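You operate a simulated robot arm through the tools that you are given. There is no shell and no other tool. Be economical: measure what you need, move in short steps, check, and stop when the job is done.

You run a simulated robot arm. Do the job below in one go: nothing can be reset, and whatever is moved stays where it is left.

## Task
Pump cleaner into the clear pot to its 20 ml line, lid it.
Fine: it ends on the steel tray; spill nothing. Set down upright: clear pot.
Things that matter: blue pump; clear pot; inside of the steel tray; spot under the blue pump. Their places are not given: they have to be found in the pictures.

Only the result counts: the job must be done as asked and must still hold three seconds after the hand-in. Knocking over, shifting, dropping, spilling or breaking anything else fails it. A push-on lid holds only when it is set on centred and level and pressed home; a screw cap is set on level and turned clockwise until tight.

## Robot
A 6-joint arm with a two-finger parallel gripper, fixed in place. Base frame: the origin is at the foot of the arm, x ahead of it, y to its left, z up; the work surface is at about z = 90. Units: cm, degrees, N and s.
With the tool pointing down near the work surface it reaches from about 24 to 66 cm from the base axis. Its first joint turns from -66.0 to 66.0 degrees. Payload 2.9 kg.
The TCP is the grasp point between the finger pads, 3 cm short of the fingertips. In the tool frame z runs along the fingers and y along their closing line. Largest opening 11 cm; finger width 2, thickness 1; the body of the gripper, 4.8 by 11.2 cm, starts 5.5 cm behind the TCP.
Orientation is that of the tool frame in the base frame, as a unit quaternion [x, y, z, w]. With the fingers straight down and closing along the base's y, the tool's x points along the base's -x, its y along +y and its z along -z.

## Interface
- The arm moves only by the tool send_rows. Its argument "increments" is a list of rows, each a list of 7 numbers: the turn, a rotation vector about the tool's x, y, z in units of 90 degrees (1.0 is 90 degrees), then the shift along the tool's x, y, z in units of 200 mm (1.0 is 200 mm), then the gripper command, from -1 (shut) to 1 (fully open), values between in proportion. In form: [[rx, ry, rz, tx, ty, tz, gripper], ...]. A call has 1 to 20 rows; each row is the pose to reach, as a shift and turn from the pose commanded when the call began, along the tool's axes at that moment. A call with a number of a shift or a turn outside -1 to 1 is refused whole. A row lasts 0.2 s, in which the tool goes at most 5 cm and 8.6 degrees; a call with a longer step from one row to the next is refused whole, and so is a gripper value outside its range. Where a pose cannot be reached the arm comes as near as it can. A force on the tool above 40 N (or 10 N above the force at the start of the call, whichever is more), or a blocked arm, ends the call early, and 0.2 s more pass. Each finger travels about 10.8 cm/s and halts on what it meets, pressing with about 41 N; the grip force reading is that of the motor and also rises with nothing between the fingers. The clock runs only during rows and for 0.2 s after the last one: add rows that repeat a pose to give the fingers time. The reply holds the time, the measured pose of the TCP, the force on the tool along the base axes, the opening and the grip force, in the units named above and with some noise, with the torque about the TCP (base axes, N m) and any sound that the robot's microphone picked up.
- Cameras (640 x 400 px; columns grow to the right, rows downward): "scene" is fixed at [6.1, 41.75, 140.11]; the picture's right is [-0.90, -0.43, 0.00], its down [-0.19, 0.38, -0.90] and it looks along [0.39, -0.81, -0.43] (base axes); focal length 353 px, centre (320, 200). "wrist" rides on the gripper at [7.2, 1.7, -10.3] in the tool frame; the picture's right is [-0.23, 0.97, 0.00], its down [-0.76, -0.18, -0.62] and it looks along [-0.61, -0.14, 0.78] (tool axes); focal length 222 px, centre (320, 200).
- grab_frame(camera): a new picture of that camera. The clock stands still meanwhile.
- pixel_to_xyz(camera, pixels): for up to 12 pixels [column, row] of the newest picture of that camera ("zoom" is the newest enlarged one), the place [x, y, z] in the base frame of the surface seen there, good to about 0.3 cm. The clock stands still meanwhile.
- enlarge(camera, box): a new picture of the part [left, top, right, bottom] of that camera's present view, enlarged. The clock stands still meanwhile.
- job_done(): hands the job in; it is judged then, once.

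Work in short steps. Measure before you move; look again where a grasp or a placing could have gone wrong, and mend it. You have 80 turns and 38 pictures in all, those below and enlarged ones among them. Open the gripper and draw the arm clear of the work before you hand the job in, unless the task says otherwise; then end with one line.

The tools are called after "Emit:" as a command line: name --pt "numbers of a row" for each row, then --argument value for the rest, lists and objects as JSON in quotes. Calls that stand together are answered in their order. send_rows: Moves the arm, as the interface text tells. Its arguments: {"type":"object","properties":{"increments":{"type":"array"}},"required":["increments"]} The other tools are called the same way: grab_frame (camera) takes a picture; pixel_to_xyz (camera, pixels) gives the place of the surface under pixels of a picture; enlarge (camera, box) takes an enlarged picture of a part of a camera's view; job_done () hands the job in.

At the start:

```text
clock: 0.0
eef_pos: [30.35, -18.46, 127.64]
tcp_rot: [0.0, 1.0, 0.0, -0.001]
contact_force: [0.1, 0.5, 0.1]
torque: [0.02, -0.01, -0.02]
opening: 10.99
gripper_force: 0.0
```

scene: 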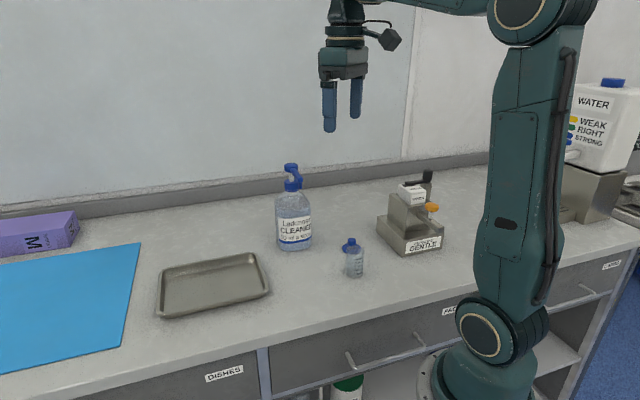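
wrist: 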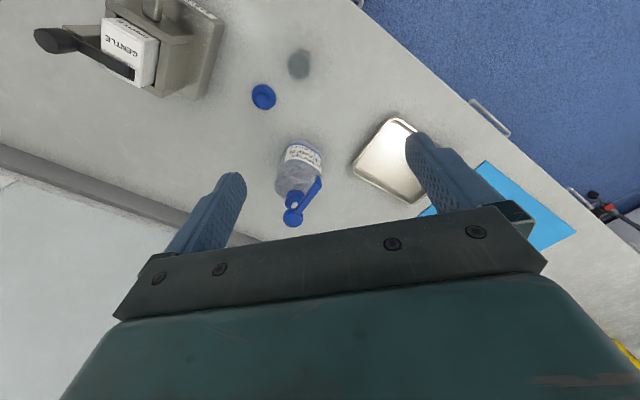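

The scene shows the pump bottle near (293,215), a small clear pot near (354,260) with a blue lid behind it, and the tray near (213,285). I'll enlarge both views to see details.

Emit:
enlarge --camera "scene" --box '[250, 150, 390, 290]'

Emit:
enlarge --camera "wrist" --box '[220, 30, 440, 240]'

Emit:
pixel_to_xyz --camera "scene" --pixels '[[290, 167], [291, 186], [293, 215], [294, 245], [355, 253], [355, 275], [349, 245], [213, 285], [160, 312], [268, 290], [246, 255], [165, 270]]'

Emit:
pixel_to_xyz --camera "wrist" --pixels '[[263, 96], [300, 63], [293, 219], [295, 197], [316, 187], [300, 165], [388, 162], [400, 120], [355, 168], [408, 200]]'

```text
2.86 times, centred on (320, 220) of scene
```

zoom: 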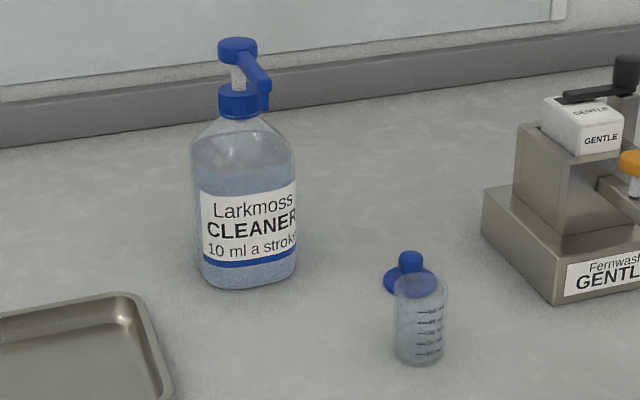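

```text
1.90 times, centred on (330, 135) of wrist
```

zoom: 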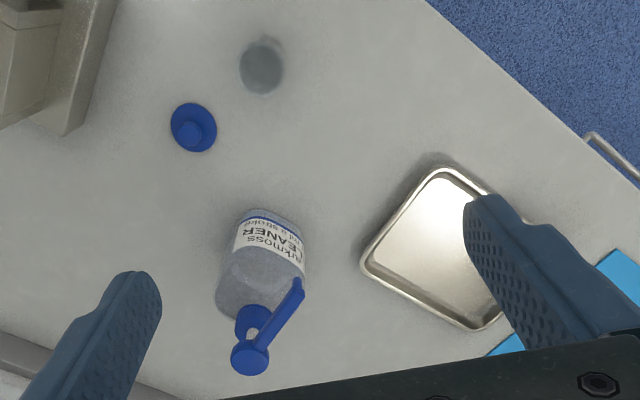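

```text
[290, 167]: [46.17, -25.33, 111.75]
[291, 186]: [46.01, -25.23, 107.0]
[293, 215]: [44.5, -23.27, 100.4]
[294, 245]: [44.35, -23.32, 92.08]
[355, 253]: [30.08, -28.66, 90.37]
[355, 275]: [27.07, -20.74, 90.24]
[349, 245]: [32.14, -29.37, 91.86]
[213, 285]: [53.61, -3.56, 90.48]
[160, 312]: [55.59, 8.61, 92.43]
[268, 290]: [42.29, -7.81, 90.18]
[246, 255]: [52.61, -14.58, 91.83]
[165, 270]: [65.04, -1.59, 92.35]
```

```text
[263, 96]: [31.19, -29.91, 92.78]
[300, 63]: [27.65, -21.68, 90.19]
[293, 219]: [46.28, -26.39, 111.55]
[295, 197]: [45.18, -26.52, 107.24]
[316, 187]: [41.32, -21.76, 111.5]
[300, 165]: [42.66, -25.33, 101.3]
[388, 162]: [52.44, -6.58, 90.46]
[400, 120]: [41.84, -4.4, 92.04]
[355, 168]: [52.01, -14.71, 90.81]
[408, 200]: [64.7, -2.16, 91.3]
```

The pot sits near (27.7,-21.7) and the lid near (31.2,-29.9). I need the details of the pot's markings and the pump spout.

Emit:
enlarge --camera "scene" --box '[330, 232, 380, 282]'

Emit:
enlarge --camera "scene" --box '[270, 155, 320, 205]'

Emit:
pixel_to_xyz --camera "zoom" --pixels '[[230, 110], [345, 150], [378, 190], [400, 240], [390, 290], [290, 340], [270, 80]]'

```text
8.00 times, centred on (355, 257) of scene
```

zoom: 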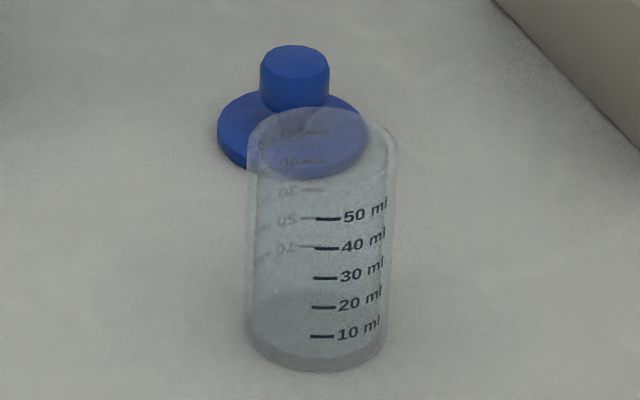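

```text
8.00 times, centred on (295, 180) of scene
```

zoom: 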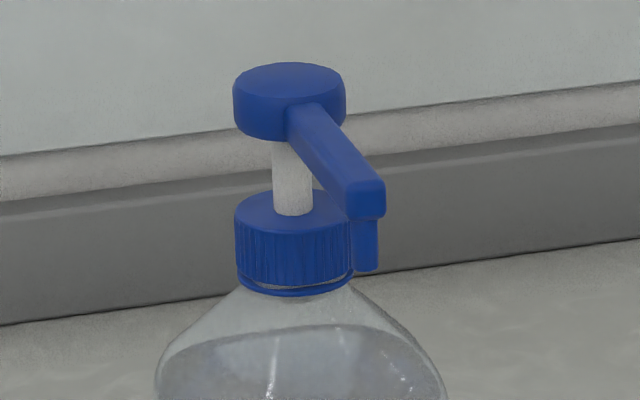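

```text
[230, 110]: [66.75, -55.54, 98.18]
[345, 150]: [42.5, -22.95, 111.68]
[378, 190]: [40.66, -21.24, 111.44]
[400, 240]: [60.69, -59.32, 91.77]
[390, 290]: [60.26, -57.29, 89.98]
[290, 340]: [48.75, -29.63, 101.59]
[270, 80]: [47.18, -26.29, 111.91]
```

The pot is empty: the ellipse near (315,335) in the zoom is only its bottom. By the rays it stands at about (27.4,-21.1), about 4 cm across and 6.2 cm high. Next I measure the nozzle, the bottle outline and the lid.

Emit:
pixel_to_xyz --camera "scene" --pixels '[[300.5, 184], [300.7, 186.5], [300.7, 188.3], [302, 186], [299.5, 186], [296, 175], [301, 178], [276.5, 235], [310.5, 235], [292, 249], [291, 191]]'

Emit:
pixel_to_xyz --camera "wrist" --pixels '[[318, 182], [292, 222], [268, 92], [258, 92], [266, 104], [261, 86], [280, 150], [322, 155], [301, 140], [263, 97]]'

Emit:
pixel_to_xyz --camera "zoom" --pixels '[[290, 70], [250, 70], [330, 75], [290, 80], [255, 100], [330, 118], [366, 240], [366, 262]]'

```text
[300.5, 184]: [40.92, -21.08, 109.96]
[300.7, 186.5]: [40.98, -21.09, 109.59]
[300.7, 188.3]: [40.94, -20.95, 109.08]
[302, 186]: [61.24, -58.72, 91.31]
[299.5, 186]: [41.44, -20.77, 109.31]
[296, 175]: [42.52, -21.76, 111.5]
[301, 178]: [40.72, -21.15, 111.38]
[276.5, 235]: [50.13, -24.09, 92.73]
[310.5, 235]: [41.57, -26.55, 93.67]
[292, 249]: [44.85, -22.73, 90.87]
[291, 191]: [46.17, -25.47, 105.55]
```

```text
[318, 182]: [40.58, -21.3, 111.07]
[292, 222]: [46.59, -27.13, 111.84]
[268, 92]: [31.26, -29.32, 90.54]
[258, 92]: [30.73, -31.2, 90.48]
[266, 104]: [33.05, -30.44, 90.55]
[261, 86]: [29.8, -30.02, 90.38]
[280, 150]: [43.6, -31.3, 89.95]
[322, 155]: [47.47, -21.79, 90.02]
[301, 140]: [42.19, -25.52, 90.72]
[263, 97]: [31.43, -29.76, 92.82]
```

```text
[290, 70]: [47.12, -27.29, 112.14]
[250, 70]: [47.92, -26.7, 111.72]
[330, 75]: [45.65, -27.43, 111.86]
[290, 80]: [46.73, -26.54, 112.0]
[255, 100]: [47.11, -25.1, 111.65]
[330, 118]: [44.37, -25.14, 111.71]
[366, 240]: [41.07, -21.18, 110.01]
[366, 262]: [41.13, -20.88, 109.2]
```

The nozzle axis is near (41.2,-21.4), its tip at z≈108.8, and the head axis is near (46.5,-26.3,112). The spout would block a vertical gripper over the pot, so I'll carry it with the tool yawed -42.8° and tilted 35°. I yaw first.

Emit:
send_rows --pt "0 0 0.08 0 0 0 1" --pt "0 0 0.16 0 0 0 1" --pt "0 0 0.24 0 0 0 1" --pt "0 0 0.32 0 0 0 1" --pt "0 0 0.4 0 0 0 1" --pt "0 0 0.4756 0 0 0 1" --pt "0 0 0.4756 0 0 0 1"

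Emit:
send_rows --pt "0 -0.08 0 0 0 0 1" --pt "0 -0.16 0 0 0 0 1" --pt "0 -0.24 0 0 0 0 1" --pt "0 -0.32 0 0 0 0 1" --pt "0 -0.389 0 0 0 0 1" --pt "0 -0.389 0 0 0 0 1"

```text
clock: 1.6
eef_pos: [30.06, -18.47, 127.57]
tcp_rot: [0.365, 0.931, 0.0, -0.001]
contact_force: [-0.7, -1.1, -0.3]
torque: [-0.01, -0.01, 0.01]
opening: 11.0
gripper_force: 0.0
```

```text
clock: 3.0
eef_pos: [30.19, -18.35, 127.61]
tcp_rot: [0.348, 0.888, -0.111, 0.28]
contact_force: [0.1, 0.2, 0.7]
torque: [0.0, 0.02, -0.03]
opening: 10.99
gripper_force: 0.0
out of reach, approached as far as the arm can: row 1
```

The orientation is right: tool z ≈ (0.42,-0.39,-0.82). I descend above the pot to z≈103.

Emit:
send_rows --pt "0 0 0 0.104 -0.028 0.142 1" --pt "0 0 0 0.208 -0.056 0.284 1" --pt "0 0 0 0.312 -0.083 0.426 1" --pt "0 0 0 0.416 -0.111 0.568 1" --pt "0 0 0 0.52 -0.139 0.71 1" --pt "0 0 0 0.624 -0.167 0.853 1" --pt "0 0 0 0.727 -0.194 0.995 1" --pt "0 0 0 0.727 -0.194 0.995 1"

Emit:
grab_frame --camera "wrist"

Emit:
grab_frame --camera "scene"

```text
clock: 4.8
eef_pos: [27.35, -20.94, 102.98]
tcp_rot: [0.348, 0.888, -0.109, 0.281]
contact_force: [0.1, 0.1, -0.2]
torque: [0.01, 0.04, -0.04]
opening: 11.0
gripper_force: 0.0
```

```text
31 pictures are left
```

wrist: 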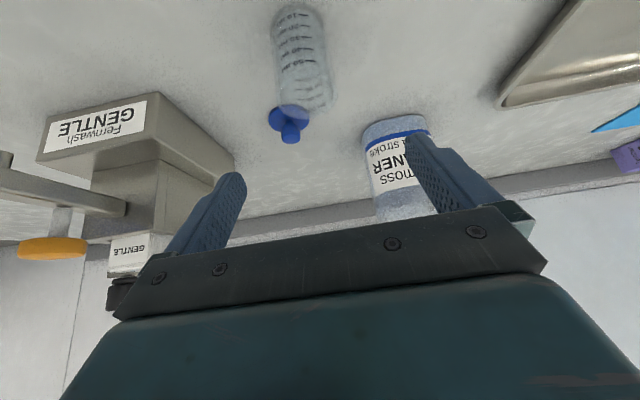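

```text
30 pictures are left
```

scene: 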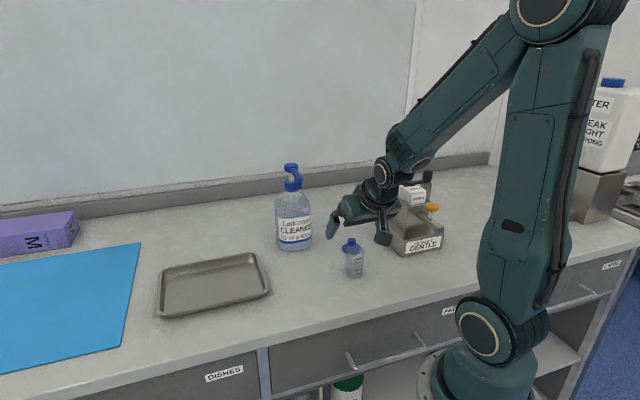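

By the rays the pot is at about (27.3,-20.9), in agreement. I check the dispenser's edges against the open left-hand finger before going down.

Emit:
pixel_to_xyz --camera "scene" --pixels '[[405, 255], [440, 250], [330, 225], [383, 240], [372, 205], [352, 222]]'

Emit:
pixel_to_xyz --camera "wrist" --pixels '[[155, 95], [40, 160], [160, 145], [235, 180], [297, 22], [291, 132], [280, 120]]'

Emit:
enlarge --camera "wrist" --box '[220, 0, 380, 160]'

```text
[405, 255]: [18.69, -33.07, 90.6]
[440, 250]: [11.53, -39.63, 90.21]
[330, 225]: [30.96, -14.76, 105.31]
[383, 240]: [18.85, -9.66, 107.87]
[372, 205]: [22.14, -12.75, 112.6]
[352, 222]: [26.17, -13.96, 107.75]
```

```text
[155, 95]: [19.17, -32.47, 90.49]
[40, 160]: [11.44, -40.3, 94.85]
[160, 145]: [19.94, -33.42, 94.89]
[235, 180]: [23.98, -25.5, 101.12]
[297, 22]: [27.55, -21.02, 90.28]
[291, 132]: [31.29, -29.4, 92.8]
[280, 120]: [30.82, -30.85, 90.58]
```

```text
2.50 times, centred on (300, 80) of wrist
```

zoom: 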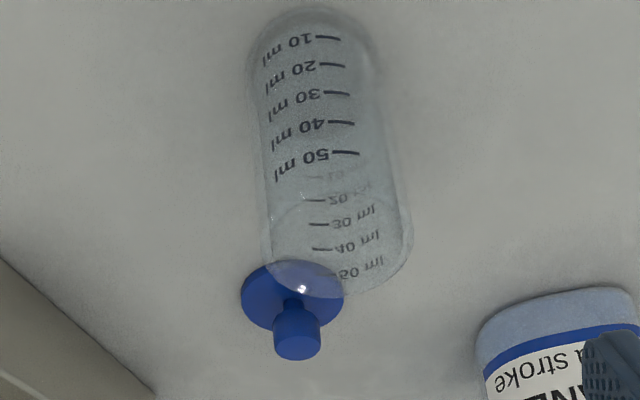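

Everything is clear; the pot axis is (27.4,-20.9). I descend to z≈94.2 around it.

Emit:
send_rows --pt "0 0 0 0.066 0 0.088 1" --pt "0 0 0 0.132 0 0.177 1" --pt "0 0 0 0.198 0.001 0.265 1" --pt "0 0 0 0.263 0.002 0.354 1" --pt "0 0 0 0.263 0.002 0.354 1"

Emit:
send_rows --pt "0 0 0 0 0 0 0.5" --pt "0 0 0 0 0 0 0.0" --pt "0 0 0 0 0 0 -0.15" --pt "0 0 0 0 0 0 -0.3" --pt "0 0 0 0 0 0 -0.45"

Emit:
grab_frame --camera "wrist"

```text
clock: 6.0
eef_pos: [29.19, -22.16, 94.56]
tcp_rot: [0.348, 0.888, -0.11, 0.279]
contact_force: [-0.5, -0.2, 1.0]
torque: [0.03, 0.02, -0.01]
opening: 11.01
gripper_force: 0.1
out of reach, approached as far as the arm can: row 2, 3, 4, 5
```

```text
clock: 7.2
eef_pos: [29.1, -21.97, 94.65]
tcp_rot: [0.347, 0.888, -0.109, 0.28]
contact_force: [0.7, -1.2, -0.6]
torque: [0.0, -0.02, 0.03]
opening: 4.12
gripper_force: 41.4
```

```text
28 pictures are left
```

wrist: 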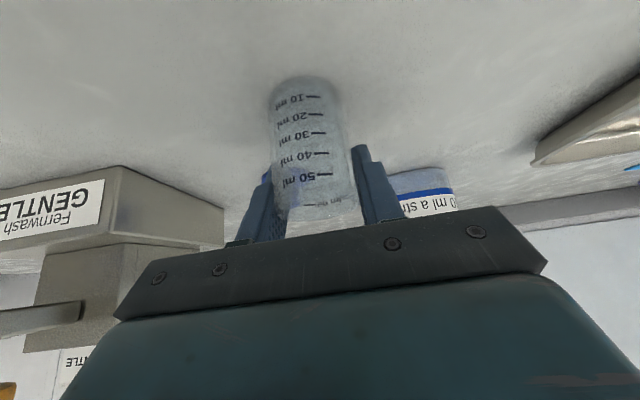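

The arm fell short and the fingers hold only the rim edge, the TCP being about 2 cm past the pot axis. I release and rise. Then I'll move the pot farther out with a vertical grip and regrasp it tilted there.

Emit:
send_rows --pt "0 0 0 0 0 0 0.0" --pt "0 0 0 0 0 0 0.5" --pt "0 0 0 0 0 0 0.8" --pt "0 0 0 0 0 0 0.8"

Emit:
send_rows --pt "0 0 0 -0.05 0 -0.07 0.8" --pt "0 0 0 -0.1 0 -0.14 0.8" --pt "0 0 0 -0.15 0 -0.21 0.8" --pt "0 0 0 -0.2 0 -0.28 0.8" --pt "0 0 0 -0.25 0 -0.36 0.8" --pt "0 0 0 -0.25 0 -0.36 0.8"

Emit:
send_rows --pt "0 0.08 0 0 0 0 0.8" --pt "0 0.16 0 0 0 0 0.8" --pt "0 0.24 0 0 0 0 0.8" --pt "0 0.32 0 0 0 0 0.8" --pt "0 0.389 0 0 0 0 0.8" --pt "0 0.389 0 0 0 0 0.8"

Emit:
grab_frame --camera "wrist"

```text
clock: 8.2
eef_pos: [29.03, -22.15, 94.65]
tcp_rot: [0.348, 0.888, -0.11, 0.281]
contact_force: [-0.8, -0.2, 0.8]
torque: [0.0, 0.03, -0.02]
opening: 9.93
gripper_force: 0.0
```

```text
clock: 9.6
eef_pos: [28.99, -22.2, 103.62]
tcp_rot: [0.348, 0.888, -0.11, 0.28]
contact_force: [-0.9, 0.2, 0.0]
torque: [-0.02, 0.02, 0.04]
opening: 9.92
gripper_force: 0.1
```

```text
clock: 11.0
eef_pos: [29.02, -22.08, 103.46]
tcp_rot: [0.365, 0.931, 0.0, 0.0]
contact_force: [0.1, 0.1, -0.3]
torque: [0.0, 0.02, 0.02]
opening: 9.9
gripper_force: 0.0
```

```text
27 pictures are left
```

wrist: 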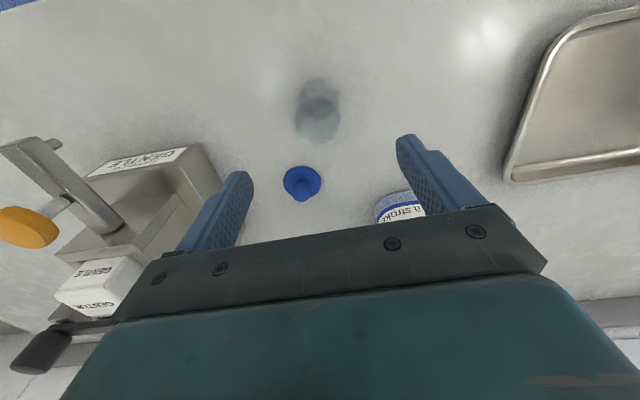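

The hand is vertical again and the pot stands upright at about (28.0,-20.8). I centre over it, descend to z≈95 and grip.

Emit:
send_rows --pt "0 0 0 0.081 0.0125 0 0.8" --pt "0 0 0 0.081 0.0125 0.1 0.8" --pt "0 0 0 0.081 0.0125 0.2 0.8" --pt "0 0 0 0.081 0.0125 0.3 0.8" --pt "0 0 0 0.081 0.0125 0.36 0.8" --pt "0 0 0 0.081 0.0125 0.425 0.8" --pt "0 0 0 0.081 0.0125 0.425 0.8"

Emit:
send_rows --pt "0 0 0 0 0 0 0.4" --pt "0 0 0 0 0 0 0.1" --pt "0 0 0 0 0 0 -0.1" --pt "0 0 0 0 0 0 -0.3" --pt "0 0 0 0 0 0 -0.4"

Emit:
grab_frame --camera "wrist"

```text
clock: 12.6
eef_pos: [27.91, -20.68, 94.98]
tcp_rot: [0.365, 0.931, 0.0, 0.0]
contact_force: [0.1, 0.9, 0.0]
torque: [0.02, -0.05, 0.0]
opening: 9.89
gripper_force: 0.0
```

```text
clock: 13.8
eef_pos: [27.76, -20.76, 94.98]
tcp_rot: [0.365, 0.931, 0.0, 0.0]
contact_force: [0.4, 0.5, 0.3]
torque: [-0.01, -0.01, -0.02]
opening: 4.09
gripper_force: 40.9
```

```text
26 pictures are left
```

wrist: 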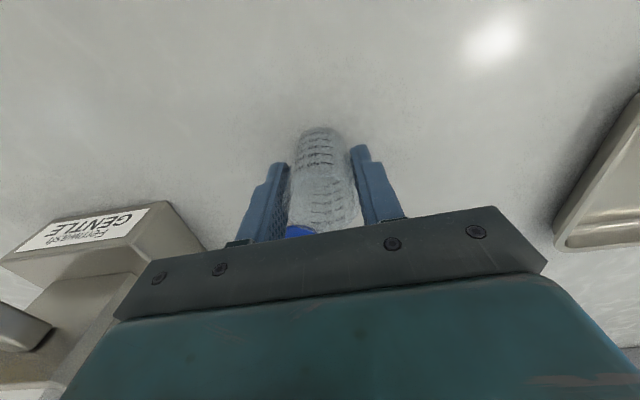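

The pot is gripped (opening 4.09). I lift it 3 cm, carry it to (36.8,-17.3), which is in line with the spout and 6 cm short of it, and set it down.

Emit:
send_rows --pt "0 0 0 0 0 -0.075 -0.4" --pt "0 0 0 0 0 -0.15 -0.4" --pt "0 0 0 -0.053 0.108 -0.15 -0.4" --pt "0 0 0 -0.106 0.215 -0.15 -0.4" --pt "0 0 0 -0.159 0.323 -0.15 -0.4" --pt "0 0 0 -0.2115 0.4305 -0.15 -0.4" --pt "0 0 0 -0.2115 0.4305 -0.1 -0.4" --pt "0 0 0 -0.2115 0.4305 -0.05 -0.4" --pt "0 0 0 -0.2115 0.4305 -0.02 -0.4" --pt "0 0 0 -0.2115 0.4305 0.0 -0.4" --pt "0 0 0 -0.2115 0.4305 0.0 -0.4"

Emit:
grab_frame --camera "scene"

```text
clock: 16.2
eef_pos: [36.9, -17.42, 94.99]
tcp_rot: [0.365, 0.931, 0.001, 0.001]
contact_force: [-1.0, 1.1, 8.2]
torque: [0.12, -0.01, 0.05]
opening: 4.09
gripper_force: 40.8
```

```text
25 pictures are left
```

scene: 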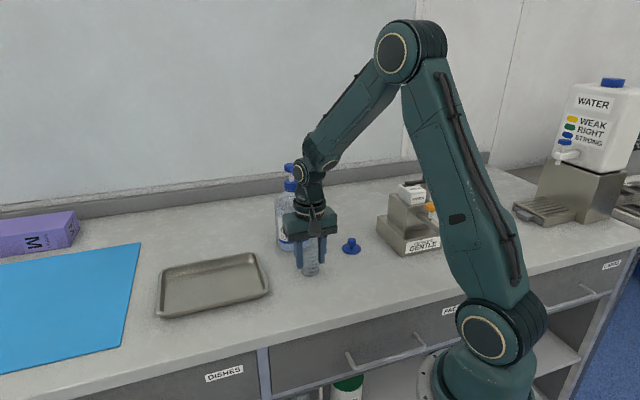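

The pot is on the surface (8 N of contact). I release, rise and tilt 35°.

Emit:
send_rows --pt "0 0 0 0 0 0 0.0" --pt "0 0 0 0 0 0 0.4" --pt "0 0 0 0 0 -0.08 0.6" --pt "0 0 0 0 0 -0.24 0.6" --pt "0 0 0 0 0 -0.4 0.6" --pt "0 0 0 0 0 -0.4 0.6"

Emit:
send_rows --pt "0 -0.08 0 0 0 0 0.6" --pt "0 -0.16 0 0 0 0 0.6" --pt "0 -0.24 0 0 0 0 0.6" --pt "0 -0.32 0 0 0 0 0.6" --pt "0 -0.389 0 0 0 0 0.6" --pt "0 -0.389 0 0 0 0 0.6"

Emit:
enlarge --camera "wrist" --box '[240, 0, 400, 160]'

```text
clock: 17.6
eef_pos: [36.91, -17.32, 103.01]
tcp_rot: [0.365, 0.931, 0.0, 0.0]
contact_force: [-0.3, 0.6, 0.3]
torque: [0.0, -0.05, 0.0]
opening: 8.81
gripper_force: 0.1
```

```text
clock: 19.0
eef_pos: [36.88, -17.36, 102.89]
tcp_rot: [0.348, 0.888, -0.11, 0.281]
contact_force: [0.7, 0.5, 0.5]
torque: [-0.02, 0.0, -0.04]
opening: 8.83
gripper_force: 0.0
```

```text
2.50 times, centred on (320, 80) of wrist
```

zoom: 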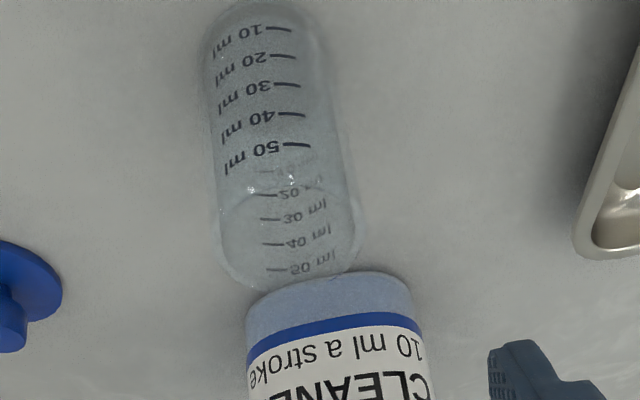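

The pot is at about (36.7,-17.0). I descend tilted to z≈94.2 and grip.

Emit:
send_rows --pt "0 0 0 0.055 0.001 0.067 0.6" --pt "0 0 0 0.111 0.002 0.135 0.6" --pt "0 0 0 0.166 0.003 0.202 0.6" --pt "0 0 0 0.222 0.004 0.27 0.6" --pt "0 0 0 0.277 0.005 0.337 0.6" --pt "0 0 0 0.277 0.005 0.337 0.6"

Emit:
send_rows --pt "0 0 0 0 0 0 0.3" --pt "0 0 0 0 0 0 0.1" --pt "0 0 0 0 0 0 -0.1" --pt "0 0 0 0 0 0 -0.3" --pt "0 0 0 0 0 0 -0.4"

Emit:
grab_frame --camera "wrist"

Emit:
enlarge --camera "scene" --box '[250, 160, 370, 300]'

```text
clock: 20.4
eef_pos: [36.36, -16.87, 94.18]
tcp_rot: [0.348, 0.888, -0.109, 0.28]
contact_force: [0.4, -0.2, -0.4]
torque: [0.03, 0.02, 0.01]
opening: 8.8
gripper_force: 0.1
```

```text
clock: 21.6
eef_pos: [36.39, -16.8, 94.38]
tcp_rot: [0.348, 0.888, -0.11, 0.28]
contact_force: [0.0, 0.3, 0.8]
torque: [-0.05, 0.02, 0.0]
opening: 4.08
gripper_force: 41.1
```

```text
23 pictures are left
```

wrist: 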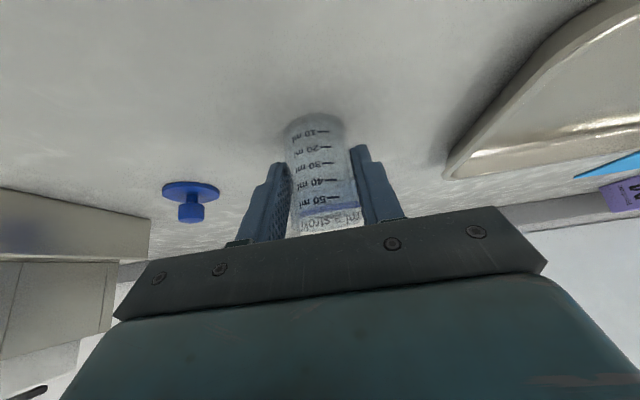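

```text
2.86 times, centred on (310, 230) of scene
```

zoom: 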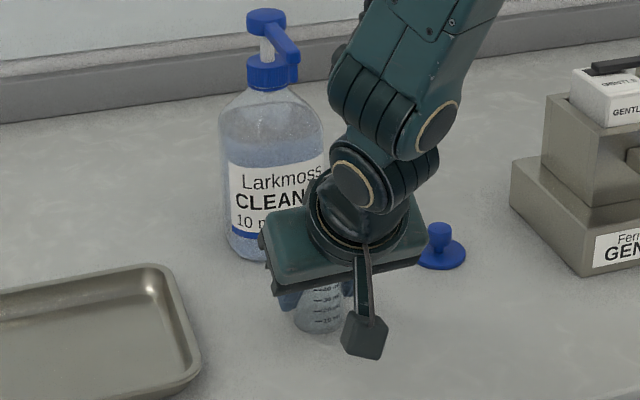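

The pot is held well. I lift 1 cm, slide it in under the nozzle by (+4.4,-4.2) and set it down.

Emit:
send_rows --pt "0 0 0 -0.0287 0 -0.041 -0.4" --pt "0 0 0 -0.09 -0.001 0.003 -0.4" --pt "0 0 0 -0.153 -0.002 0.046 -0.4" --pt "0 0 0 -0.215 -0.004 0.09 -0.4" --pt "0 0 0 -0.2777 -0.005 0.1337 -0.4" --pt "0 0 0 -0.2777 -0.005 0.1337 -0.4" --pt "0 0 0 -0.26 -0.005 0.158 -0.4" --pt "0 0 0 -0.249 -0.005 0.1747 -0.4" --pt "0 0 0 -0.249 -0.005 0.1747 -0.4"

Emit:
enlarge --camera "scene" --box '[250, 150, 370, 290]'

Emit:
grab_frame --camera "wrist"

```text
clock: 23.6
eef_pos: [40.92, -20.9, 94.43]
tcp_rot: [0.347, 0.887, -0.109, 0.283]
contact_force: [-0.2, 0.3, 5.2]
torque: [0.07, 0.03, 0.04]
opening: 4.07
gripper_force: 41.0
```

```text
2.86 times, centred on (310, 220) of scene
```

zoom: 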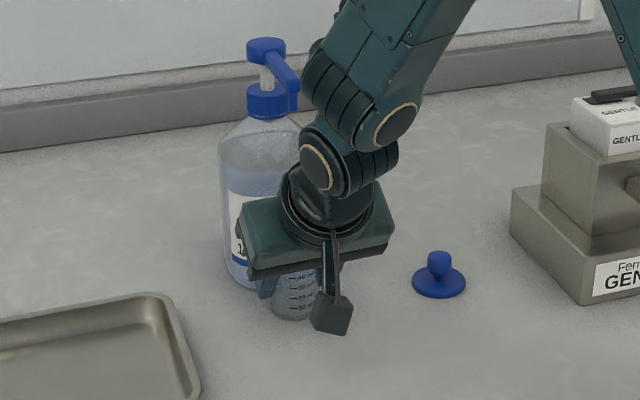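

```text
20 pictures are left
```

wrist: 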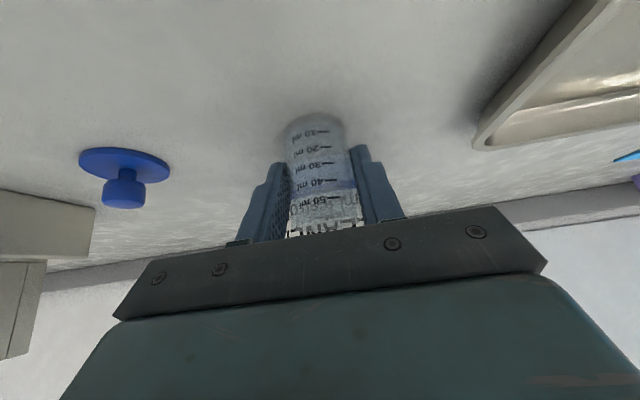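

The pot rests on the surface (5 N). I release and draw back along the spout line.

Emit:
send_rows --pt "0 0 0 0 0 0 -0.1" --pt "0 0 0 0 0 0 0.2" --pt "0 0 0 0 0 0 0.2" --pt "0 0 0 0.06 0 -0.042 0.2" --pt "0 0 0 0.16 0 -0.112 0.2" --pt "0 0 0 0.26 0 -0.182 0.2" --pt "0 0 0 0.368 0 -0.258 0.2" --pt "0 0 0 0.368 0 -0.258 0.2"

Emit:
enlarge --camera "wrist" --box '[220, 60, 420, 220]'

```text
clock: 25.4
eef_pos: [34.03, -14.94, 94.28]
tcp_rot: [0.348, 0.888, -0.109, 0.28]
contact_force: [-1.0, -0.4, -0.4]
torque: [-0.01, 0.04, 0.0]
opening: 6.63
gripper_force: 0.1
```

```text
2.50 times, centred on (320, 140) of wrist
```

zoom: 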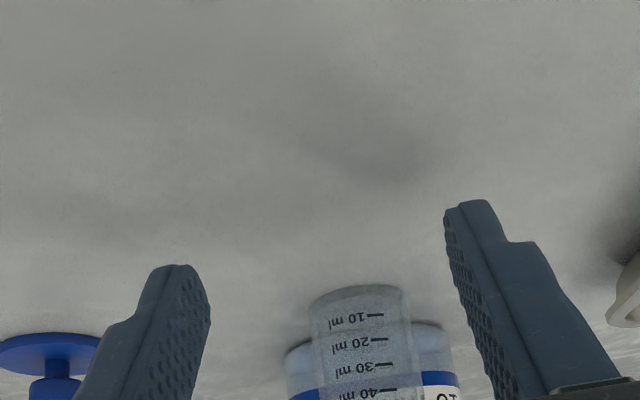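

The pot stands. I rise 20 cm and return to vertical to check the alignment from above.

Emit:
send_rows --pt "0 0 0 -0.115 0 -0.164 0.2" --pt "0 0 0 -0.23 0 -0.328 0.2" --pt "0 0 0 -0.344 0 -0.492 0.2" --pt "0 0 0 -0.459 0 -0.656 0.2" --pt "0 0 0 -0.574 0 -0.82 0.2" --pt "0 0 0 -0.574 0 -0.82 0.2"

Emit:
send_rows --pt "0 0.08 0 0 0 0 0.2" --pt "0 0.16 0 0 0 0 0.2" --pt "0 0.24 0 0 0 0 0.2" --pt "0 0.32 0 0 0 0 0.2" --pt "0 0.389 0 0 0 0 0.2" --pt "0 0.389 0 0 0 0 0.2"

Emit:
enlarge --camera "scene" --box '[250, 150, 350, 290]'

Emit:
grab_frame --camera "wrist"

```text
clock: 26.8
eef_pos: [34.26, -14.72, 114.33]
tcp_rot: [0.348, 0.888, -0.11, 0.281]
contact_force: [0.7, -0.1, 0.1]
torque: [-0.02, 0.03, 0.02]
opening: 6.62
gripper_force: 0.0
```

```text
clock: 28.2
eef_pos: [34.3, -14.9, 114.23]
tcp_rot: [0.365, 0.931, 0.0, 0.0]
contact_force: [-0.1, 0.2, 0.4]
torque: [-0.02, 0.04, 0.02]
opening: 6.6
gripper_force: 0.0
```

```text
2.86 times, centred on (300, 220) of scene
```

zoom: 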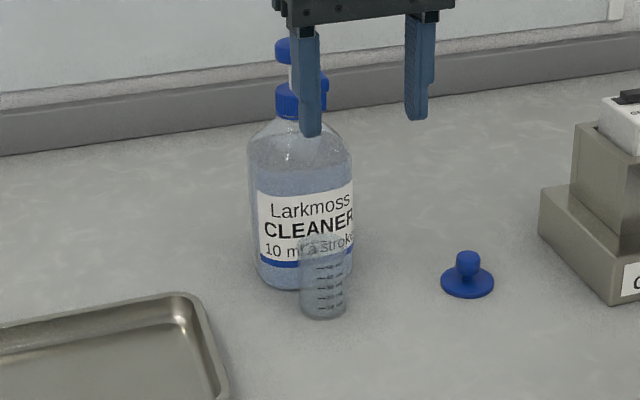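

```text
17 pictures are left
```

wrist: 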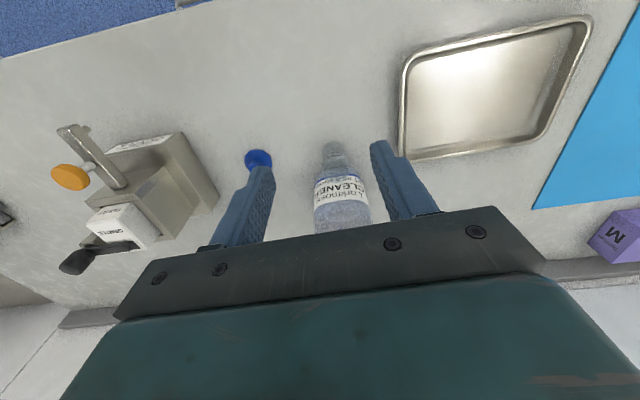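

The pot is at about (41.4,-21.3) with the nozzle at (41.2,-21.4), so it is well aligned. Now I close the fingers and go above the pump head at (46.5,-26.2).

Emit:
send_rows --pt "0 0 0 0 0 -0.15 -0.5" --pt "0 0 0 0 0 -0.3 -1" --pt "0 0 0 -0.166 0 -0.3 -1" --pt "0 0 0 -0.333 0 -0.3 -1" --pt "0 0 0 -0.5 0 -0.3 -1" --pt "0 0 0 -0.666 0 -0.3 -1" --pt "0 0 0 -0.8315 0 -0.3 -1" --pt "0 0 0 -0.8315 0 -0.3 -1"

Emit:
enlarge --camera "scene" --box '[250, 110, 350, 210]'

```text
clock: 30.0
eef_pos: [46.59, -26.4, 120.34]
tcp_rot: [0.365, 0.931, 0.001, 0.0]
contact_force: [0.4, 0.6, -1.0]
torque: [-0.03, 0.01, 0.02]
opening: 0.0
gripper_force: 38.0
```

```text
4.00 times, centred on (300, 160) of scene
```

zoom: 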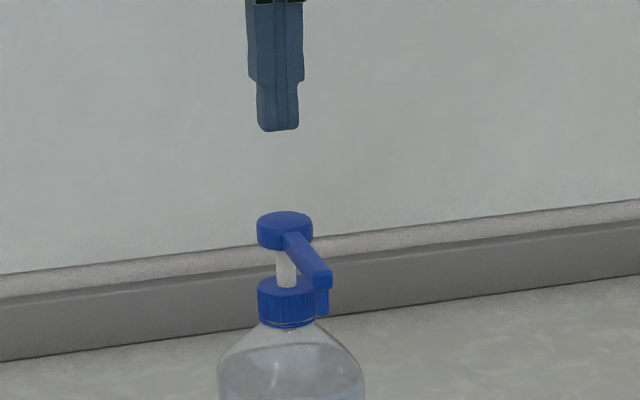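

The fingertips are about 0.25 cm left of the head's axis, so I correct for that and descend to just above the head, then press slowly.

Emit:
send_rows --pt "0 0 0 0.004 -0.011 0.1 -1" --pt "0 0 0 0.004 -0.011 0.2 -1" --pt "0 0 0 0.004 -0.011 0.25 -1" --pt "0 0 0 0.004 -0.011 0.265 -1" --pt "0 0 0 0.004 -0.011 0.28 -1" --pt "0 0 0 0.004 -0.011 0.295 -1" --pt "0 0 0 0.004 -0.011 0.31 -1"

Emit:
enlarge --camera "scene" --box '[260, 140, 340, 270]'

```text
clock: 31.6
eef_pos: [46.2, -26.41, 114.11]
tcp_rot: [0.364, 0.931, -0.001, 0.001]
contact_force: [1.4, -1.4, 5.3]
torque: [0.01, -0.04, 0.01]
opening: 0.0
gripper_force: 37.2
```

```text
3.08 times, centred on (300, 205) of scene
```

zoom: 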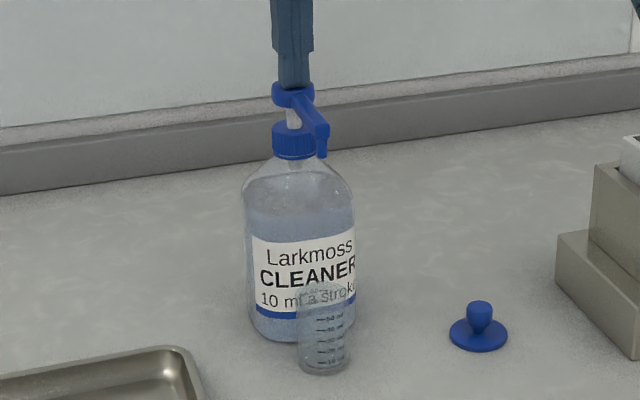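

I'm on the head, pressed about 0.8 cm with 5 N. I continue slowly to the bottom of the stroke.

Emit:
send_rows --pt "0 0 0 0 0 0.01 -1" --pt "0 0 0 0 0 0.02 -1" --pt "0 0 0 0 0 0.03 -1" --pt "0 0 0 0 0 0.04 -1" --pt "0 0 0 0 0 0.05 -1" --pt "0 0 0 0 0 0.06 -1" --pt "0 0 0 0 0 0.07 -1" --pt "0 0 0 0 0 0.08 -1" --pt "0 0 0 0 0 0.09 -1"

Emit:
enlarge --camera "scene" --box '[260, 140, 340, 270]'

```text
clock: 33.6
eef_pos: [46.24, -26.35, 112.38]
tcp_rot: [0.366, 0.931, 0.0, 0.003]
contact_force: [0.4, -1.1, 18.0]
torque: [-0.03, -0.01, 0.09]
opening: 0.01
gripper_force: 37.5
```

```text
3.08 times, centred on (300, 205) of scene
```

zoom: 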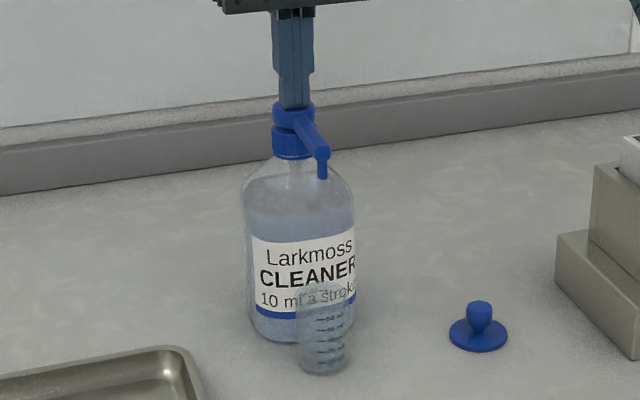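

The head is at the collar with 18 N. I press 0.3 cm more to make sure of the full stroke, hold, rise to let it return and check the level.

Emit:
send_rows --pt "0 0 0 0 0 0.007 -1" --pt "0 0 0 0 0 0.015 -1" --pt "0 0 0 0 0 0.015 -1"

Emit:
enlarge --camera "scene" --box '[281, 225, 321, 265]'

```text
clock: 34.4
eef_pos: [46.24, -26.3, 112.25]
tcp_rot: [0.365, 0.931, 0.0, 0.004]
contact_force: [-6.5, 0.3, 35.5]
torque: [0.05, 0.21, 0.03]
opening: 0.01
gripper_force: 38.1
```

```text
10.00 times, centred on (301, 245) of scene
```

zoom: 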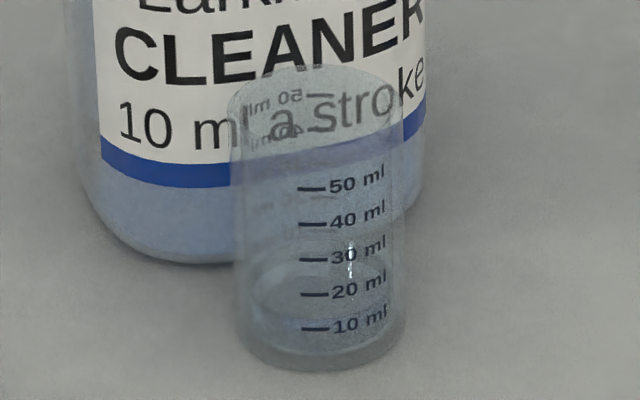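

About 10 ml is in: the surface's front edge is near the 10 ml mark. I let the pump return and do the second stroke in the same slow way.

Emit:
send_rows --pt "0 0 0 0 0 -0.03 -1" --pt "0 0 0 0 0 -0.06 -1" --pt "0 0 0 0 0 -0.1 -1" --pt "0 0 0 0 0 -0.14 -1" --pt "0 0 0 0 0 -0.18 -1" --pt "0 0 0 0 0 -0.2 -1" --pt "0 0 0 0 0 -0.2 -1" --pt "0 0 0 0 0 -0.2 -1" --pt "0 0 0 0 0 -0.2 -1"

Emit:
enlarge --camera "scene" --box '[260, 140, 340, 270]'

```text
clock: 36.4
eef_pos: [46.28, -26.27, 116.09]
tcp_rot: [0.365, 0.931, 0.0, 0.0]
contact_force: [-0.3, -0.7, -0.6]
torque: [-0.02, 0.02, -0.02]
opening: 0.0
gripper_force: 37.8
```

```text
3.08 times, centred on (300, 205) of scene
```

zoom: 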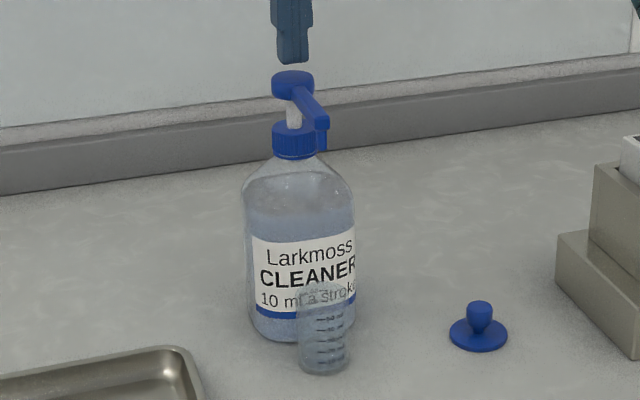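

The pump returned fully. Second stroke now.

Emit:
send_rows --pt "0 0 0 0 0 0.03 -1" --pt "0 0 0 0 0 0.045 -1" --pt "0 0 0 0 0 0.055 -1" --pt "0 0 0 0 0 0.065 -1" --pt "0 0 0 0 0 0.075 -1" --pt "0 0 0 0 0 0.085 -1" --pt "0 0 0 0 0 0.095 -1" --pt "0 0 0 0 0 0.105 -1" --pt "0 0 0 0 0 0.115 -1" --pt "0 0 0 0 0 0.125 -1" --pt "0 0 0 0 0 0.135 -1" --pt "0 0 0 0 0 0.145 -1" --pt "0 0 0 0 0 0.155 -1" --pt "0 0 0 0 0 0.165 -1" --pt "0 0 0 0 0 0.175 -1" --pt "0 0 0 0 0 0.185 -1" --pt "0 0 0 0 0 0.193 -1" --pt "0 0 0 0 0 0.198 -1" --pt "0 0 0 0 0 0.198 -1"

Emit:
enlarge --camera "scene" --box '[281, 225, 321, 265]'

```text
clock: 40.4
eef_pos: [46.19, -26.37, 112.37]
tcp_rot: [0.365, 0.931, 0.0, 0.004]
contact_force: [1.4, 1.1, 31.7]
torque: [0.1, 0.03, 0.02]
opening: 0.03
gripper_force: 37.2
```

```text
10.00 times, centred on (301, 245) of scene
```

zoom: 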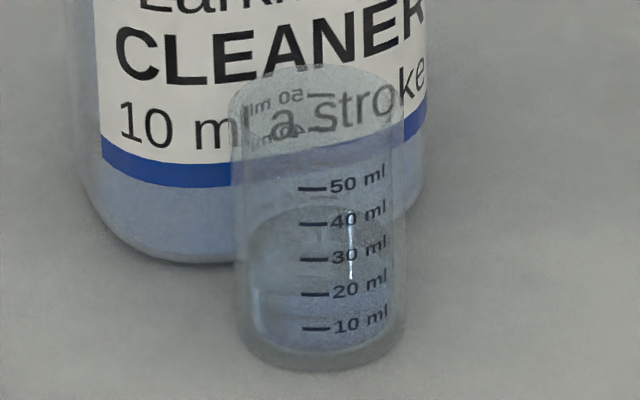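

The surface's front edge is at the 20 ml line. I rise and draw back along the spout line, then tilt 35° for the pot.

Emit:
send_rows --pt "0 0 0 0 0 -0.04 -1" --pt "0 0 0 0 0 -0.1 -1" --pt "0 0 0 0 0 -0.2 -1" --pt "0 0 0 0 0 -0.35 -1" --pt "0 0 0 0.166 0 -0.35 -1" --pt "0 0 0 0.333 0 -0.35 -0.5" --pt "0 0 0 0.5 0 -0.35 0" --pt "0 0 0 0.666 0 -0.35 0.3" --pt "0 0 0 0.84 0.008 -0.35 0.3" --pt "0 0 0 0.84 0.008 -0.35 0.3"

Emit:
send_rows --pt "0 -0.08 0 0 0 0 0.3" --pt "0 -0.16 0 0 0 0 0.3" --pt "0 -0.24 0 0 0 0 0.3" --pt "0 -0.32 0 0 0 0 0.3" --pt "0 -0.389 0 0 0 0 0.3" --pt "0 -0.389 0 0 0 0 0.3"

```text
clock: 42.6
eef_pos: [33.75, -14.73, 119.11]
tcp_rot: [0.364, 0.931, 0.0, 0.0]
contact_force: [-0.2, -0.7, -0.7]
torque: [0.01, -0.04, -0.02]
opening: 7.16
gripper_force: 0.0
```

```text
clock: 44.0
eef_pos: [33.91, -14.71, 118.96]
tcp_rot: [0.348, 0.888, -0.11, 0.28]
contact_force: [0.5, 0.0, 0.1]
torque: [0.02, 0.02, 0.01]
opening: 7.14
gripper_force: 0.1
```

I go down to the earlier pre-grasp place near (34.2,-14.9), z≈95.

Emit:
send_rows --pt "0 0 0 0.111 0.001 0.165 0.3" --pt "0 0 0 0.222 0.002 0.33 0.3" --pt "0 0 0 0.333 0.003 0.494 0.3" --pt "0 0 0 0.445 0.003 0.658 0.3" --pt "0 0 0 0.556 0.004 0.823 0.3" --pt "0 0 0 0.667 0.0045 0.987 0.3" --pt "0 0 0 0.667 0.0045 0.987 0.3"

Emit:
grab_frame --camera "wrist"

```text
clock: 45.6
eef_pos: [34.51, -14.79, 95.06]
tcp_rot: [0.348, 0.888, -0.11, 0.28]
contact_force: [0.3, -0.2, -0.4]
torque: [-0.01, -0.02, -0.03]
opening: 7.15
gripper_force: 0.0
```

```text
10 pictures are left
```

wrist: 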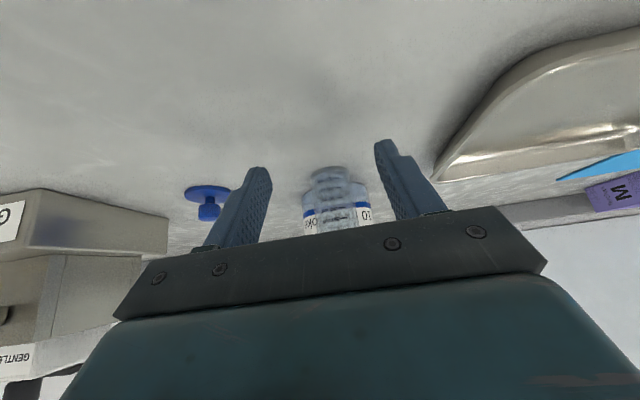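

The pot is centred between the fingers. I move in to (40.8,-21.0,94.3) and grip.

Emit:
send_rows --pt "0 0 0 -0.068 -0.002 0.057 0.3" --pt "0 0 0 -0.137 -0.003 0.114 0.3" --pt "0 0 0 -0.205 -0.005 0.172 0.3" --pt "0 0 0 -0.274 -0.006 0.229 0.3" --pt "0 0 0 -0.342 -0.008 0.286 0.3" --pt "0 0 0 -0.342 -0.008 0.286 0.3" --pt "0 0 0 -0.342 -0.008 0.286 0.1" --pt "0 0 0 -0.342 -0.008 0.286 -0.05" --pt "0 0 0 -0.342 -0.008 0.286 -0.15" --pt "0 0 0 -0.342 -0.008 0.286 -0.2" --pt "0 0 0 -0.342 -0.008 0.286 -0.24" --pt "0 0 0 -0.342 -0.008 0.286 -0.28" --pt "0 0 0 -0.342 -0.008 0.286 -0.4" --pt "0 0 0 -0.342 -0.008 0.286 -0.4"

```text
clock: 48.6
eef_pos: [40.84, -21.07, 94.28]
tcp_rot: [0.348, 0.888, -0.11, 0.281]
contact_force: [-0.1, -0.3, 1.2]
torque: [-0.01, 0.02, 0.04]
opening: 4.09
gripper_force: 40.8
```

The pot is gripped (4.09). I lift 1 cm, draw back 8 cm slowly and then rise to 5 cm.

Emit:
send_rows --pt "0 0 0 -0.0144 0 -0.0205 -0.4" --pt "0 0 0 -0.0287 0 -0.041 -0.4" --pt "0 0 0 0.0 0 -0.061 -0.4" --pt "0 0 0 0.04 0 -0.089 -0.4" --pt "0 0 0 0.085 0 -0.121 -0.4" --pt "0 0 0 0.13 0 -0.152 -0.4" --pt "0 0 0 0.175 0 -0.184 -0.4" --pt "0 0 0 0.22 0 -0.215 -0.4" --pt "0 0 0 0.265 0 -0.247 -0.4" --pt "0 0 0 0.299 0 -0.271 -0.4" --pt "0 0 0 0.285 0 -0.291 -0.4" --pt "0 0 0 0.256 0 -0.332 -0.4" --pt "0 0 0 0.22 0 -0.383 -0.4" --pt "0 0 0 0.184 0 -0.435 -0.4" --pt "0 0 0 0.184 0 -0.435 -0.4"

Emit:
grab_frame --camera "scene"

```text
clock: 51.8
eef_pos: [34.97, -15.84, 99.47]
tcp_rot: [0.347, 0.888, -0.109, 0.28]
contact_force: [0.4, -1.2, -0.7]
torque: [0.0, 0.03, -0.02]
opening: 4.06
gripper_force: 40.8
```

```text
9 pictures are left
```

scene: 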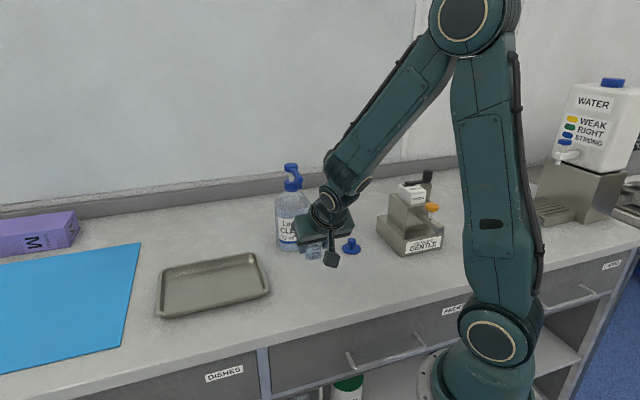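

All is well. I carry the pot slowly at the same height to above the tray at about (51.9,-4.9).

Emit:
send_rows --pt "0 0 0 -0.006 0.029 0.004 -0.4" --pt "0 0 0 -0.018 0.088 0.012 -0.4" --pt "0 0 0 -0.033 0.166 0.023 -0.4" --pt "0 0 0 -0.049 0.244 0.034 -0.4" --pt "0 0 0 -0.064 0.322 0.044 -0.4" --pt "0 0 0 -0.08 0.4 0.055 -0.4" --pt "0 0 0 -0.096 0.478 0.066 -0.4" --pt "0 0 0 -0.111 0.556 0.076 -0.4" --pt "0 0 0 -0.127 0.634 0.087 -0.4" --pt "0 0 0 -0.142 0.712 0.098 -0.4" --pt "0 0 0 -0.158 0.79 0.108 -0.4" --pt "0 0 0 -0.174 0.868 0.119 -0.4" --pt "0 0 0 -0.186 0.93 0.128 -0.4" --pt "0 0 0 -0.193 0.965 0.132 -0.4" --pt "0 0 0 -0.195 0.976 0.134 -0.4" --pt "0 0 0 -0.195 0.976 0.134 -0.4"

Emit:
grab_frame --camera "scene"

Emit:
pixel_to_xyz --camera "scene" --pixels '[[190, 290], [235, 280], [185, 275], [180, 300]]'

```text
clock: 55.2
eef_pos: [51.68, -4.61, 99.39]
tcp_rot: [0.348, 0.888, -0.11, 0.28]
contact_force: [-0.4, -0.5, 0.2]
torque: [-0.04, 0.04, 0.01]
opening: 4.11
gripper_force: 40.9
```

```text
8 pictures are left
```

scene: 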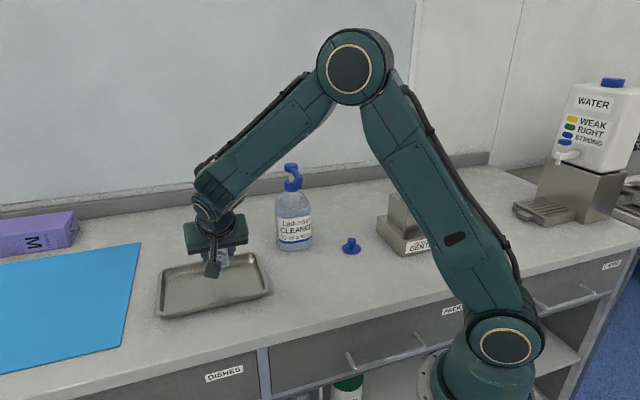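

```text
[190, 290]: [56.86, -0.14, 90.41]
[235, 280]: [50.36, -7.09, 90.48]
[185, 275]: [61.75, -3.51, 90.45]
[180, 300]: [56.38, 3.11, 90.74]
```

The pot is over the tray, whose floor is at z≈90.5. I lower it slowly to the floor.

Emit:
send_rows --pt "0 0 0 0.0287 0 0.041 -0.4" --pt "0 0 0 0.0574 0 0.082 -0.4" --pt "0 0 0 0.086 0 0.123 -0.4" --pt "0 0 0 0.109 0 0.156 -0.4" --pt "0 0 0 0.12 0 0.172 -0.4" --pt "0 0 0 0.126 0 0.18 -0.4" --pt "0 0 0 0.129 0 0.1845 -0.4" --pt "0 0 0 0.129 0 0.1845 -0.4"

```text
clock: 57.0
eef_pos: [51.53, -4.61, 95.01]
tcp_rot: [0.348, 0.888, -0.11, 0.28]
contact_force: [0.2, 0.8, -1.1]
torque: [-0.01, 0.03, 0.0]
opening: 4.06
gripper_force: 40.9
```

Nothing touched yet at z≈95.0. I lower in 0.1 cm steps.

Emit:
send_rows --pt "0 0 0 0.003 0 0.004 -0.4" --pt "0 0 0 0.006 0 0.008 -0.4" --pt "0 0 0 0.006 0 0.008 -0.4"

```text
clock: 57.8
eef_pos: [51.65, -4.41, 94.71]
tcp_rot: [0.348, 0.888, -0.109, 0.281]
contact_force: [-0.7, 0.6, 2.5]
torque: [-0.1, 0.03, 0.01]
opening: 4.06
gripper_force: 41.2
```

Contact at 2.5 N: the pot is on the tray floor. I open, rise straight up, and set the hand vertical.

Emit:
send_rows --pt "0 0 0 0.001 0 0.002 -0.4" --pt "0 0 0 0.001 0 0.002 -0.15" --pt "0 0 0 0.001 0 0.002 0.1" --pt "0 0 0 0.001 0 0.002 0.4" --pt "0 0 0 0.001 0 0.002 0.4" --pt "0 0 0 -0.056 0 -0.08 0.4" --pt "0 0 0 -0.17 0 -0.244 0.4" --pt "0 0 0 -0.284 0 -0.408 0.4" --pt "0 0 0 -0.398 0 -0.572 0.4" --pt "0 0 0 -0.51 0 -0.735 0.4" --pt "0 0 0 -0.51 0 -0.735 0.4"

Emit:
send_rows --pt "0 0.08 0 0 0 0 0.0" --pt "0 0.16 0 0 0 0 -0.2" --pt "0 0.24 0 0 0 0 -0.2" --pt "0 0.32 0 0 0 0 -0.2" --pt "0 0.389 0 0 0 0 -0.2" --pt "0 0.389 0 0 0 0 -0.2"

Emit:
grab_frame --camera "wrist"

```text
clock: 60.2
eef_pos: [51.61, -4.51, 112.92]
tcp_rot: [0.348, 0.888, -0.109, 0.279]
contact_force: [0.0, 0.8, -0.4]
torque: [0.01, 0.01, 0.03]
opening: 7.71
gripper_force: 0.0
```

```text
clock: 61.6
eef_pos: [51.57, -4.64, 112.69]
tcp_rot: [0.365, 0.931, 0.0, 0.001]
contact_force: [1.1, 0.7, -0.3]
torque: [-0.01, -0.03, -0.02]
opening: 4.41
gripper_force: 0.1
```

```text
7 pictures are left
```

wrist: 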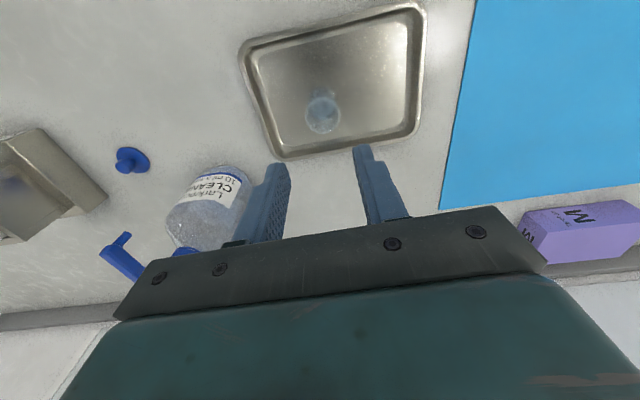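

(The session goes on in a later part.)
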